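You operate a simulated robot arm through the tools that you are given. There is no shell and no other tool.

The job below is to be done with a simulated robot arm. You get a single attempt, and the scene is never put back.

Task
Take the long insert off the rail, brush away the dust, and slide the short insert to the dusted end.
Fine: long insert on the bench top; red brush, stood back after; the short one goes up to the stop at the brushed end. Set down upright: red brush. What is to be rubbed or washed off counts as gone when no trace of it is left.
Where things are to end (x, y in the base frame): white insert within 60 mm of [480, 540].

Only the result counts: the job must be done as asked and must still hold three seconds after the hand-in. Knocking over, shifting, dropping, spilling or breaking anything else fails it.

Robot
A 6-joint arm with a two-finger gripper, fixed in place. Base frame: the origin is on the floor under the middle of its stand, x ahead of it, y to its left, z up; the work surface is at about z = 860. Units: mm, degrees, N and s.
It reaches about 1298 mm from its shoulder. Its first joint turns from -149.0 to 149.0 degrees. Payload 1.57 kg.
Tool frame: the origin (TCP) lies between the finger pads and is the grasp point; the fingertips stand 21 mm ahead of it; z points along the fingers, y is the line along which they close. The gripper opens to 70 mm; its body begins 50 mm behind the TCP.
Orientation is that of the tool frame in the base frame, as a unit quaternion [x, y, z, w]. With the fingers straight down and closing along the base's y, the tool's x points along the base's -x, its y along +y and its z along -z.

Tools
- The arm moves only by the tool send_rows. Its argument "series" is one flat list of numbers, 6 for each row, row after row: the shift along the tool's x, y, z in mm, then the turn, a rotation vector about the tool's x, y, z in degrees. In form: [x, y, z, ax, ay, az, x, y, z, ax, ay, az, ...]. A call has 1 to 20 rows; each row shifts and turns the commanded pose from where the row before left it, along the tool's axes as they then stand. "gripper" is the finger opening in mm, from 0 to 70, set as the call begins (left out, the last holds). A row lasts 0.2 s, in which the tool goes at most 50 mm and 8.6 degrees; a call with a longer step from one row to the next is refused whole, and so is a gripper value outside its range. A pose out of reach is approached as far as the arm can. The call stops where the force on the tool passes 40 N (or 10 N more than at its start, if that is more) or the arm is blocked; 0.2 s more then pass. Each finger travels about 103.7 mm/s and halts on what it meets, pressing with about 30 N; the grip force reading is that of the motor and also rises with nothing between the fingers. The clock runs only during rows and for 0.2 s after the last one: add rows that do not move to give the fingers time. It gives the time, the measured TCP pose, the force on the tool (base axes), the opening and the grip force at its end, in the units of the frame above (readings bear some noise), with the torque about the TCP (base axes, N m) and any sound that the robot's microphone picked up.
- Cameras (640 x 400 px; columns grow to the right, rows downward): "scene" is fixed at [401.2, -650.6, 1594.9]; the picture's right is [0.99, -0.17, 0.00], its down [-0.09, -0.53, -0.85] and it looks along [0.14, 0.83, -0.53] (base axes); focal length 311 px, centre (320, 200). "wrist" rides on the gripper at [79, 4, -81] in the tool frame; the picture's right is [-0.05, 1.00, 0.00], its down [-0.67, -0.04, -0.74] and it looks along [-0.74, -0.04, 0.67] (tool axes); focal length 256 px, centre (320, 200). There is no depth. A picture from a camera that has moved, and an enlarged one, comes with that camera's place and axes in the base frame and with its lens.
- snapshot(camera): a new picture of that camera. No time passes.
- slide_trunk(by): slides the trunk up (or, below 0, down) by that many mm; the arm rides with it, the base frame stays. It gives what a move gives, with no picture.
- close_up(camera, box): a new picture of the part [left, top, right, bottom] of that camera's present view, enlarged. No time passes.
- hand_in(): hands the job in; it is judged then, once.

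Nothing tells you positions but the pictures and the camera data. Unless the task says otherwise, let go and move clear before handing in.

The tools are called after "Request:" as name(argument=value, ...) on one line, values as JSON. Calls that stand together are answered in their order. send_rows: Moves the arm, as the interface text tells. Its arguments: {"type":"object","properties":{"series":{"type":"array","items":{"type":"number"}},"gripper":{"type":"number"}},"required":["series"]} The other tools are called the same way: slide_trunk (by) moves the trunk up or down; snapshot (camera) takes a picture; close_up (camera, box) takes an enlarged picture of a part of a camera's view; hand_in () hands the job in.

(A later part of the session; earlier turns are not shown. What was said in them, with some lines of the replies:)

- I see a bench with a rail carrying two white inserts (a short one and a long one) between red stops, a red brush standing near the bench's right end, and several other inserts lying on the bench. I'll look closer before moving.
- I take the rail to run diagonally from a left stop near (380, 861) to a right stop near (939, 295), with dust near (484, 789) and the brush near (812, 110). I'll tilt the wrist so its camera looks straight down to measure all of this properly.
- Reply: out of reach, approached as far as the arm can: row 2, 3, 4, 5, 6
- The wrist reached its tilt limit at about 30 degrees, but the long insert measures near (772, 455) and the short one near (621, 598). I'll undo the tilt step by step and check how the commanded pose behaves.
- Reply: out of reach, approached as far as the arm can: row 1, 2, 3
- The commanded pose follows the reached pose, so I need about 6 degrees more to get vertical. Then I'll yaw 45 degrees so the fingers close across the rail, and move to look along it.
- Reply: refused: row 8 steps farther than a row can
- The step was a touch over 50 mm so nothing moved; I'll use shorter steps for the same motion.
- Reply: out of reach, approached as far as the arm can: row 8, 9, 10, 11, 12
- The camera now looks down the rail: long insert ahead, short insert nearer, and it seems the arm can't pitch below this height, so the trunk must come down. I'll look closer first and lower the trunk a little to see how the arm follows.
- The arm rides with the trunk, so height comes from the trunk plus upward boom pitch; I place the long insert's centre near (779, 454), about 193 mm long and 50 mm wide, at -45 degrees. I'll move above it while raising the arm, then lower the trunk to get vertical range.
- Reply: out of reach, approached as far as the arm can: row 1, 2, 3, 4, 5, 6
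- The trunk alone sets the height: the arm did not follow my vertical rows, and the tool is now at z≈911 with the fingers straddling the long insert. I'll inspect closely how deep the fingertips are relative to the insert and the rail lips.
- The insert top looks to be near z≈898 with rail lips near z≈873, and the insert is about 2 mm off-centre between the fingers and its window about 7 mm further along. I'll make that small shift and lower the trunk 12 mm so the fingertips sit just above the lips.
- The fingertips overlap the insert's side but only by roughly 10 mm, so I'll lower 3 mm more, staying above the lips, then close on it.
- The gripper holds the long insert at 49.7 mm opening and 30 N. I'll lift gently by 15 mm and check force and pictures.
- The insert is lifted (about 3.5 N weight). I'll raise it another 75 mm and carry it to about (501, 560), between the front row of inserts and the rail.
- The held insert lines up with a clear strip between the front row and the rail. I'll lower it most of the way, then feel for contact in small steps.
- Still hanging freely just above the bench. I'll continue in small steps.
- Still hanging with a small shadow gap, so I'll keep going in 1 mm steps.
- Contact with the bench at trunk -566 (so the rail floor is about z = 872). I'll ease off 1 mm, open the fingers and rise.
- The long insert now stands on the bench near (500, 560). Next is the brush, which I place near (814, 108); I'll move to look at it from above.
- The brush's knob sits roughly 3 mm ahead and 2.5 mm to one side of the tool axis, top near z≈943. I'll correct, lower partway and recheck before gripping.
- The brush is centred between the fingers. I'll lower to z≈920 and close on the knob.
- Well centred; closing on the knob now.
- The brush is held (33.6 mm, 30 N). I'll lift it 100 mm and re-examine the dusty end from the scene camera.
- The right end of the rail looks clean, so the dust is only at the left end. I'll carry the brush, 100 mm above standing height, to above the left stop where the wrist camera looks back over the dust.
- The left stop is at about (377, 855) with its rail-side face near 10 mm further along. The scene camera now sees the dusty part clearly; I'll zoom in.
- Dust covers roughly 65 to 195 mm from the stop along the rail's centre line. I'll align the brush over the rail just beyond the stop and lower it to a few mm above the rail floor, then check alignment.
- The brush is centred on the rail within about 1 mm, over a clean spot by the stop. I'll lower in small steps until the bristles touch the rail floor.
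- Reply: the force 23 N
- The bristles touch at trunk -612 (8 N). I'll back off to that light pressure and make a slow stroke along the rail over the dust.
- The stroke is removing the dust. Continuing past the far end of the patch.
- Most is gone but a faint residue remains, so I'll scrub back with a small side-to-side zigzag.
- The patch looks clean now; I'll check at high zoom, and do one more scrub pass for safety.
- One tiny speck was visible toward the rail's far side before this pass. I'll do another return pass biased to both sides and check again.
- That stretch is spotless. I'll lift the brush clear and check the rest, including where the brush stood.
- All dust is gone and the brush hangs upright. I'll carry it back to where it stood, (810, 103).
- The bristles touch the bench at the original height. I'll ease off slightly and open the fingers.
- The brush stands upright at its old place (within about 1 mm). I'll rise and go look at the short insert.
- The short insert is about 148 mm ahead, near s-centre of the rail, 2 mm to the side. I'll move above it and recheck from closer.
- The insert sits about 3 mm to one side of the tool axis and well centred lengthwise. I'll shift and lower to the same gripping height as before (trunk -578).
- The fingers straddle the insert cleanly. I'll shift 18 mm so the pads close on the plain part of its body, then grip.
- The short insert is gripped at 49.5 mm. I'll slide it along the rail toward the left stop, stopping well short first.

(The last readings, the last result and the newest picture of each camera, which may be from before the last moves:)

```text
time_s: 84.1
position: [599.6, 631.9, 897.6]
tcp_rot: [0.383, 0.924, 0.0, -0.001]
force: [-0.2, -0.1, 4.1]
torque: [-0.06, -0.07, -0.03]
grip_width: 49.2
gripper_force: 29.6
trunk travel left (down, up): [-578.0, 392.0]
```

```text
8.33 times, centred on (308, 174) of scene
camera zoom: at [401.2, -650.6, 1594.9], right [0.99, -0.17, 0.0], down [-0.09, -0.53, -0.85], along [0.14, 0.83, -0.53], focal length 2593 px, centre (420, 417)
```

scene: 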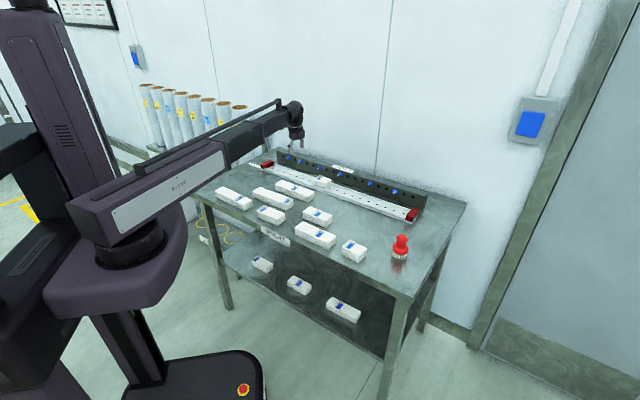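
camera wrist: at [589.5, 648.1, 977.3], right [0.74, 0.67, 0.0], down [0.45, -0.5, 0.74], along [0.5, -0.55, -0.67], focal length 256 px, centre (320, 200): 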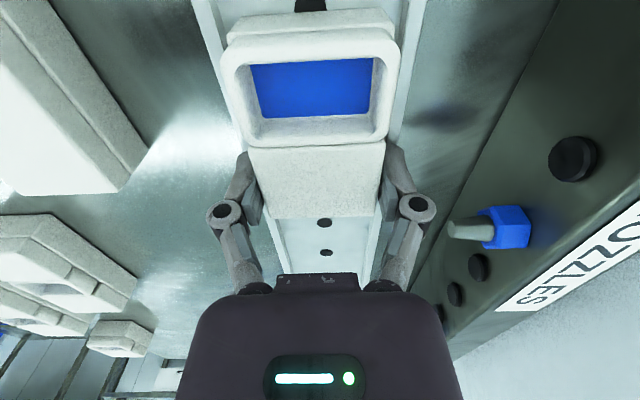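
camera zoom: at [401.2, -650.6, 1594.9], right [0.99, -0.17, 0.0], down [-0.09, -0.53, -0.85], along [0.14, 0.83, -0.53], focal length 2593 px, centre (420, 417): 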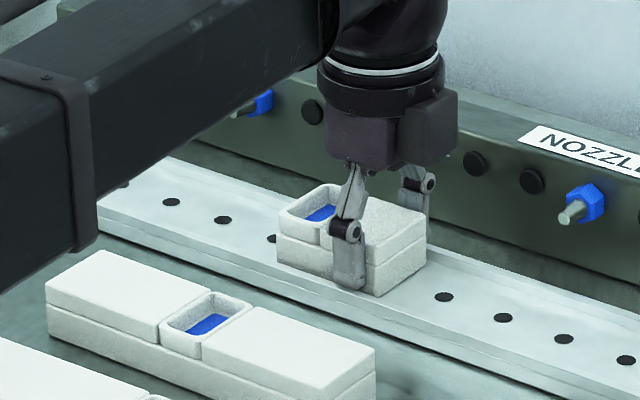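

It slides smoothly with little force. I'll continue another 200 mm.

Request:
send_rows(series=[14, 0, 0, 0, 0, 0, 14, 0, 0, 0, 0, 0, 14, 0, 0, 0, 0, 0, 14, 0, 0, 0, 0, 0, 14, 0, 0, 0, 0, 0, 14, 0, 0, 0, 0, 0, 14, 0, 0, 0, 0, 0, 14, 0, 0, 0, 0, 0, 14, 0, 0, 0, 0, 0, 14, 0, 0, 0, 0, 0, 14, 0, 0, 0, 0, 0, 14, 0, 0, 0, 0, 0, 14, 0, 0, 0, 0, 0, 14, 0, 0, 0, 0, 0])

Request:
close_up(camera="scene", box=[252, 145, 316, 190])

Request:
snapshot(camera="wrist")

```text
time_s: 87.1
position: [460.0, 770.5, 897.6]
tcp_rot: [0.382, 0.924, 0.0, -0.001]
force: [-1.4, -0.1, 3.7]
torque: [-0.02, -0.06, 0.03]
grip_width: 49.5
gripper_force: 29.9
trunk travel left (down, up): [-578.0, 392.0]
```

```text
8.89 times, centred on (284, 168) of scene
camera zoom: at [401.2, -650.6, 1594.9], right [0.99, -0.17, 0.0], down [-0.09, -0.53, -0.85], along [0.14, 0.83, -0.53], focal length 2766 px, centre (640, 489)
```

zoom: 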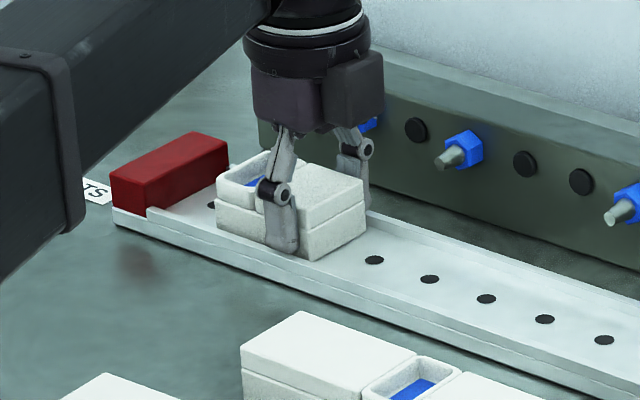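

```text
taken
camera wrist: at [407.0, 830.0, 977.3], right [0.74, 0.67, 0.0], down [0.45, -0.5, 0.74], along [0.5, -0.55, -0.67], focal length 256 px, centre (320, 200)
```

wrist: 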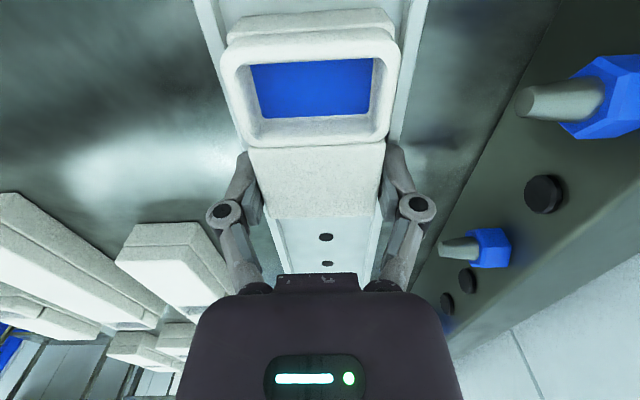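

About 40 mm remain. I'll go 30 mm more slowly, then creep in until contact with the stop.

Request:
send_rows(series=[6, 0, 0, 0, 0, 0, 6, 0, 0, 0, 0, 0, 6, 0, 0, 0, 0, 0, 6, 0, 0, 0, 0, 0, 6, 0, 0, 0, 0, 0])

Request:
close_up(camera="scene", box=[252, 150, 308, 185])

Request:
snapshot(camera="wrist")

```text
time_s: 88.3
position: [439.1, 792.0, 896.3]
tcp_rot: [0.383, 0.924, 0.0, -0.002]
force: [0.9, -0.3, 2.3]
torque: [-0.03, -0.07, 0.04]
grip_width: 49.6
gripper_force: 30.1
trunk travel left (down, up): [-578.0, 392.0]
```

```text
11.43 times, centred on (280, 168) of scene
camera zoom: at [401.2, -650.6, 1594.9], right [0.99, -0.17, 0.0], down [-0.09, -0.53, -0.85], along [0.14, 0.83, -0.53], focal length 3556 px, centre (777, 571)
```

zoom: 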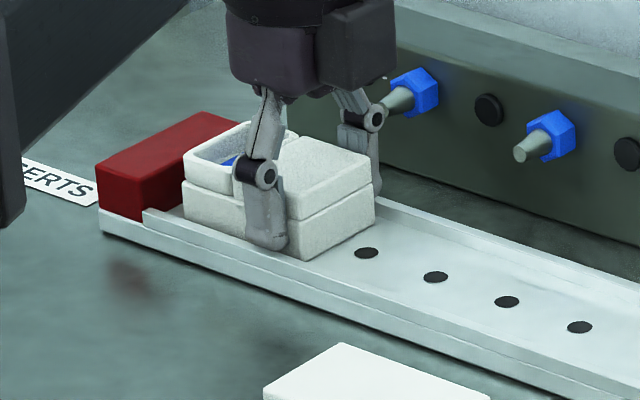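

```text
taken
camera wrist: at [386.3, 850.9, 977.3], right [0.74, 0.67, 0.0], down [0.45, -0.5, 0.74], along [0.5, -0.55, -0.67], focal length 256 px, centre (320, 200)
```

wrist: 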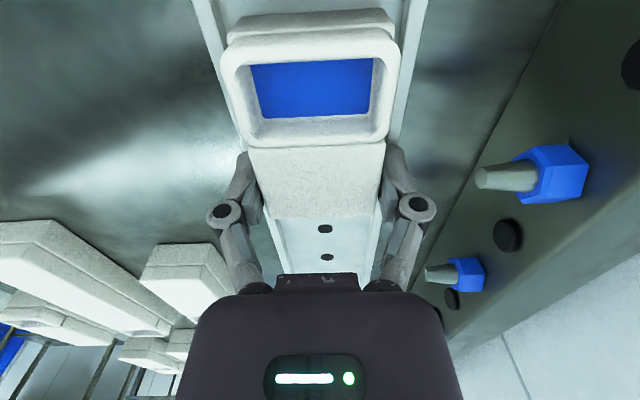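

Request:
send_rows(series=[2, 0, 0, 0, 0, 0, 2, 0, 0, 0, 0, 0, 2, 0, 0, 0, 0, 0, 2, 0, 0, 0, 0, 0, 2, 0, 0, 0, 0, 0])

Request:
close_up(camera="scene", box=[256, 152, 296, 182])

```text
time_s: 89.5
position: [432.2, 797.0, 897.7]
tcp_rot: [0.382, 0.924, -0.001, -0.001]
force: [1.7, -0.3, 2.1]
torque: [-0.02, -0.01, 0.04]
grip_width: 49.5
gripper_force: 30.4
trunk travel left (down, up): [-578.0, 392.0]
```

```text
13.33 times, centred on (276, 167) of scene
camera zoom: at [401.2, -650.6, 1594.9], right [0.99, -0.17, 0.0], down [-0.09, -0.53, -0.85], along [0.14, 0.83, -0.53], focal length 4148 px, centre (907, 640)
```

zoom: 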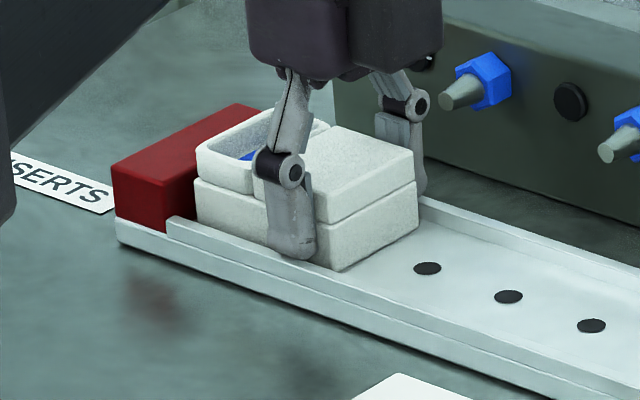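

Request:
send_rows(series=[1, 0, 0, 0, 0, 0, 1, 0, 0, 0, 0, 0, 1, 0, 0, 0, 0, 0, 1, 0, 0, 0, 0, 0])

Request:
close_up(camera="scene", box=[260, 155, 288, 176])

```text
time_s: 90.5
position: [429.1, 801.6, 896.5]
tcp_rot: [0.383, 0.924, -0.001, -0.001]
force: [1.0, -1.6, 2.9]
torque: [0.02, 0.02, 0.0]
grip_width: 49.3
gripper_force: 29.5
trunk travel left (down, up): [-578.0, 392.0]
```

```text
16.00 times, centred on (274, 166) of scene
camera zoom: at [401.2, -650.6, 1594.9], right [0.99, -0.17, 0.0], down [-0.09, -0.53, -0.85], along [0.14, 0.83, -0.53], focal length 4978 px, centre (1056, 752)
```

zoom: 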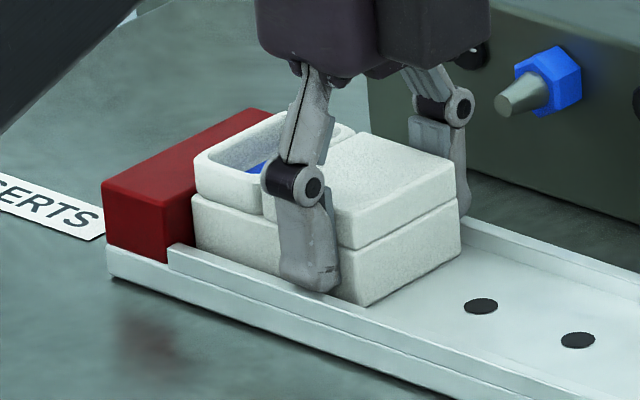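

Only a millimetre or two of gap seems left; creeping on until I feel the stop.

Request:
send_rows(series=[1, 0, 0, 0, 0, 0, 0, 0, 0, 0, 0, 0])

Request:
send_rows(series=[1, 0, 0, 0, 0, 0, 0, 0, 0, 0, 0, 0])

Request:
send_rows(series=[1, 0, 0, 0, 0, 0, 0, 0, 0, 0, 0, 0])

```text
time_s: 91.1
position: [428.7, 801.7, 897.5]
tcp_rot: [0.383, 0.924, -0.001, -0.001]
force: [1.6, -4.4, 1.6]
torque: [0.05, 0.04, -0.01]
grip_width: 49.3
gripper_force: 30.1
trunk travel left (down, up): [-578.0, 392.0]
```

```text
time_s: 91.7
position: [428.3, 802.1, 897.4]
tcp_rot: [0.383, 0.924, -0.002, 0.0]
force: [7.7, -7.9, -0.3]
torque: [0.0, -0.03, 0.0]
grip_width: 49.2
gripper_force: 29.7
trunk travel left (down, up): [-578.0, 392.0]
```

```text
time_s: 92.3
position: [429.1, 802.4, 897.5]
tcp_rot: [0.383, 0.924, -0.001, -0.001]
force: [11.9, -15.0, -2.0]
torque: [-0.23, -0.21, 0.08]
grip_width: 49.5
gripper_force: 29.9
trunk travel left (down, up): [-578.0, 392.0]
```

Firm contact with the stop (about 19 N opposing). I'll ease 1 mm while still touching, release the insert, and rise.

Request:
send_rows(series=[-1, 0, 0, 0, 0, 0, 0, 0, 0, 0, 0, 0])

Request:
send_rows(series=[0, 0, 0, 0, 0, 0, 0, 0, 0, 0, 0, 0, 0, 0, 0, 0, 0, 0], gripper=66)

Request:
close_up(camera="scene", box=[260, 155, 288, 176])

Request:
slide_trunk(by=130)

Request:
close_up(camera="scene", box=[260, 152, 296, 182])

Request:
snapshot(camera="wrist")

```text
time_s: 92.9
position: [429.7, 800.3, 896.6]
tcp_rot: [0.383, 0.924, 0.0, -0.002]
force: [8.9, -15.1, -2.2]
torque: [-0.34, -0.27, 0.01]
grip_width: 49.4
gripper_force: 29.9
trunk travel left (down, up): [-578.0, 392.0]
```

```text
time_s: 93.7
position: [427.6, 802.4, 896.4]
tcp_rot: [0.383, 0.924, 0.0, -0.001]
force: [0.2, -0.2, 0.6]
torque: [0.0, 0.0, -0.02]
grip_width: 65.8
gripper_force: 0.0
trunk travel left (down, up): [-578.0, 392.0]
```

```text
16.00 times, centred on (274, 166) of scene
camera zoom: at [401.2, -650.6, 1594.9], right [0.99, -0.17, 0.0], down [-0.09, -0.53, -0.85], along [0.14, 0.83, -0.53], focal length 4978 px, centre (1056, 752)
```

zoom: 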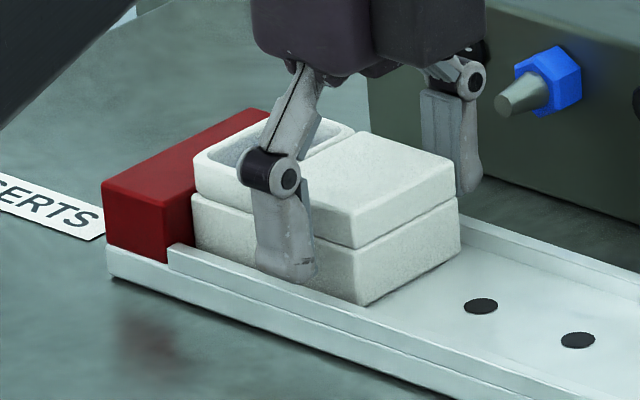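

```text
time_s: 95.2
position: [428.1, 803.0, 1026.2]
tcp_rot: [0.383, 0.924, -0.001, 0.0]
force: [0.7, -0.8, -0.6]
torque: [0.02, -0.03, -0.01]
grip_width: 65.8
gripper_force: 0.1
trunk travel left (down, up): [-708.0, 262.0]
```

```text
13.33 times, centred on (278, 167) of scene
camera zoom: at [401.2, -650.6, 1594.9], right [0.99, -0.17, 0.0], down [-0.09, -0.53, -0.85], along [0.14, 0.83, -0.53], focal length 4148 px, centre (880, 640)
```

zoom: 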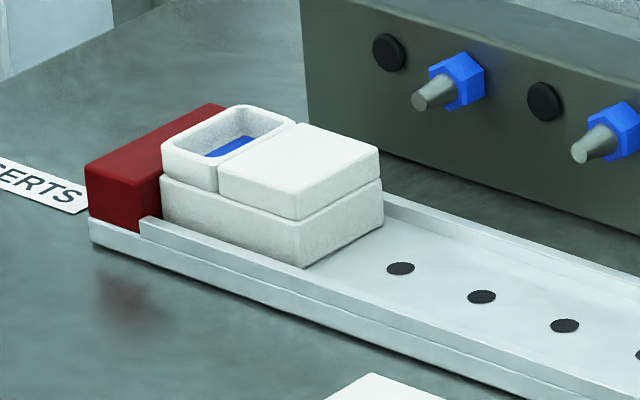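

```text
taken
camera wrist: at [375.4, 862.2, 1106.9], right [0.74, 0.67, 0.0], down [0.45, -0.5, 0.74], along [0.5, -0.55, -0.67], focal length 256 px, centre (320, 200)
```

wrist: 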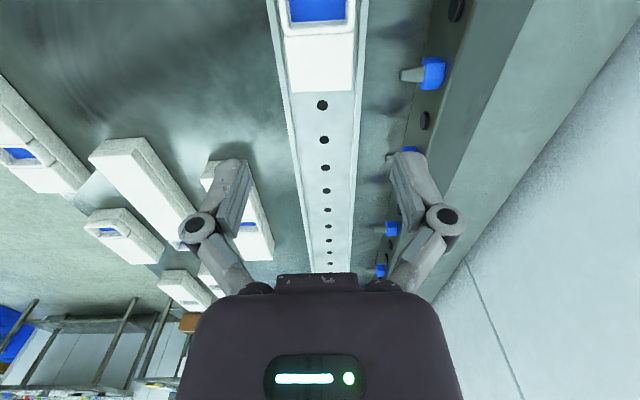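

The short insert looks seated against the stop. I'll move left to view the joint from above, and check the whole scene.

Request:
send_rows(series=[35, 0, 0, 0, 0, 0, 35, 0, 0, 0, 0, 0, 20, 0, 0, 0, 0, 0])

Request:
snapshot(camera="wrist")

Request:
close_up(camera="wrist", box=[240, 0, 400, 120])

Request:
snapshot(camera="scene")

Request:
close_up(camera="scene", box=[240, 140, 440, 265])

```text
time_s: 96.0
position: [363.9, 866.8, 1027.3]
tcp_rot: [0.382, 0.924, -0.001, 0.0]
force: [-0.1, -0.4, -0.8]
torque: [0.02, -0.01, -0.03]
grip_width: 66.1
gripper_force: 0.1
trunk travel left (down, up): [-708.0, 262.0]
```

```text
taken
camera wrist: at [312.0, 926.5, 1106.9], right [0.74, 0.67, 0.0], down [0.45, -0.5, 0.74], along [0.5, -0.55, -0.67], focal length 256 px, centre (320, 200)
```

wrist: 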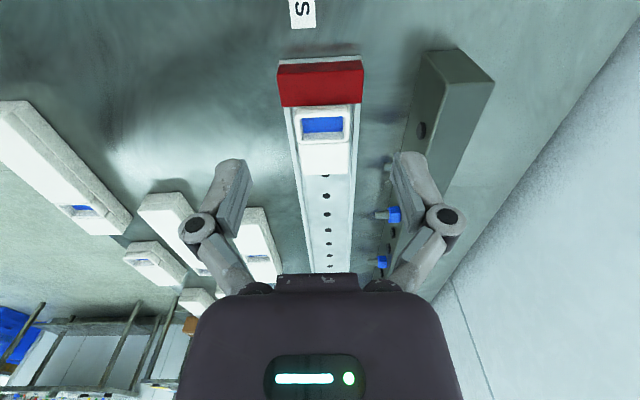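

```text
3.33 times, centred on (320, 60) of wrist
camera zoom: at [312.0, 926.5, 1106.9], right [0.74, 0.67, 0.0], down [0.45, -0.5, 0.74], along [0.5, -0.55, -0.67], focal length 853 px, centre (320, 667)
```

zoom: 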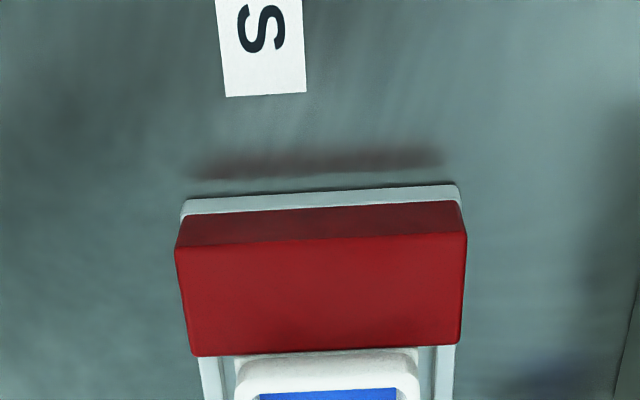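

```text
taken
```

scene: 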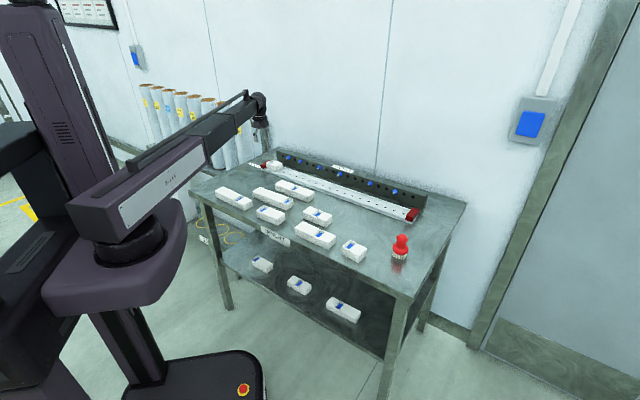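

```text
3.20 times, centred on (340, 202) of scene
camera zoom: at [401.2, -650.6, 1594.9], right [0.99, -0.17, 0.0], down [-0.09, -0.53, -0.85], along [0.14, 0.83, -0.53], focal length 996 px, centre (256, 192)
```

zoom: 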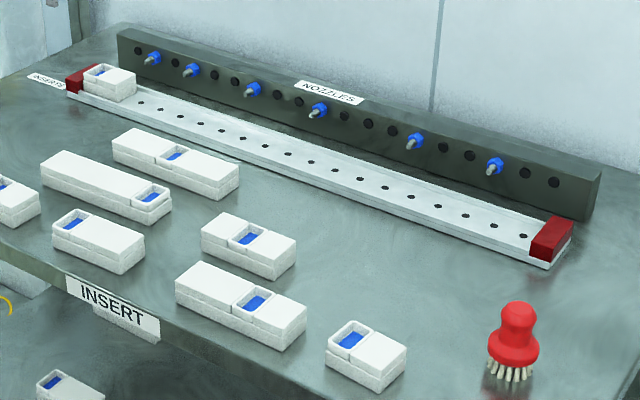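

Everything appears in place: short insert against the left stop, long insert on the bench, brush standing. One last close look at the brushed stretch and the brush before handing in.

Request:
close_up(camera="scene", box=[262, 155, 318, 190])

Request:
close_up(camera="scene", box=[366, 225, 430, 265])

Request:
close_up(camera="wrist", box=[270, 90, 380, 200])

```text
11.43 times, centred on (290, 172) of scene
camera zoom: at [401.2, -650.6, 1594.9], right [0.99, -0.17, 0.0], down [-0.09, -0.53, -0.85], along [0.14, 0.83, -0.53], focal length 3556 px, centre (663, 514)
```

zoom: 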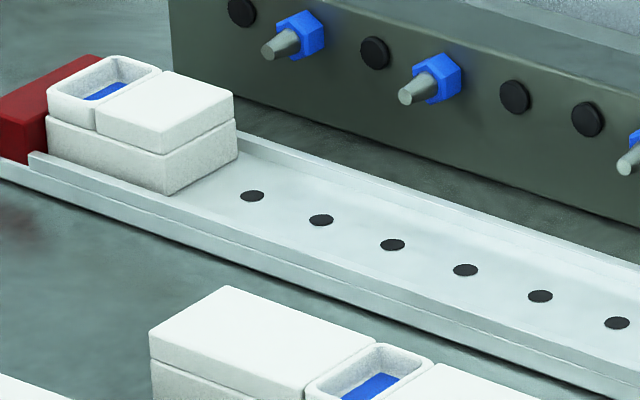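

```text
10.00 times, centred on (398, 245) of scene
camera zoom: at [401.2, -650.6, 1594.9], right [0.99, -0.17, 0.0], down [-0.09, -0.53, -0.85], along [0.14, 0.83, -0.53], focal length 3111 px, centre (-460, -250)
```

zoom: 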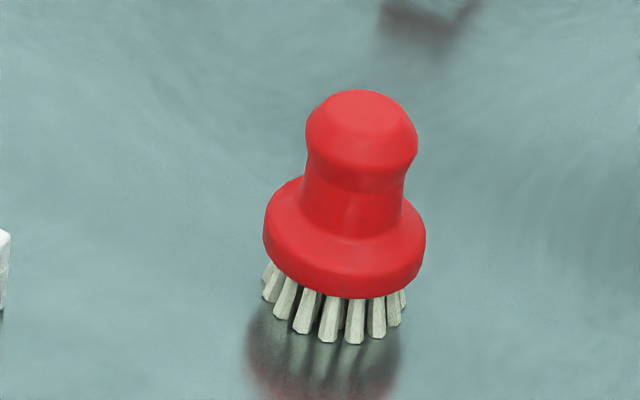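

```text
3.64 times, centred on (325, 145) of wrist
camera zoom: at [312.0, 926.5, 1106.9], right [0.74, 0.67, 0.0], down [0.45, -0.5, 0.74], along [0.5, -0.55, -0.67], focal length 931 px, centre (302, 400)
```

zoom: 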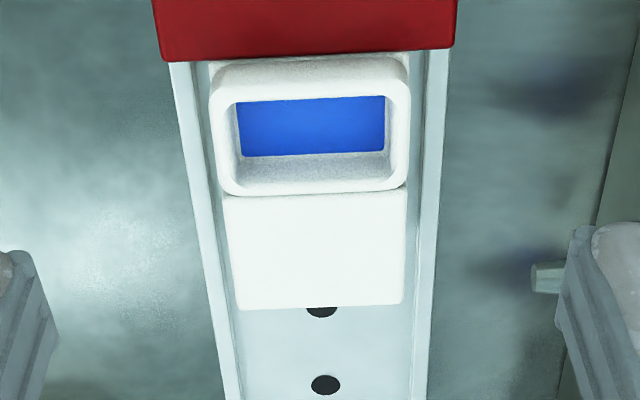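

The rail is spotless, and the short insert sits flush against the left stop. The long insert lies on the bench near (497, 562), the brush stands upright at its place, and the arm is clear, so I'm handing in.

Request:
hand_in()

```text
The job is handed in.
```

The job is done and handed in. I checked each part in the final camera views, but no verdict came back.

- **Long insert:** it is off the rail and flat on the bench top, centred near (497, 562). That is about 30 mm from [480, 540], inside the 60 mm limit.
- **Dust:** the patch was at the left end of the rail. No trace shows in the close-ups after several brush passes.
- **Red brush:** it stands upright about 1 mm from where it started.
- **Short insert:** I slid it along the rail until it pressed against the left stop (about 19 N). After I released it, it stayed flush with the stop.

Nothing else on the bench looks moved, and the arm is clear with the gripper open.
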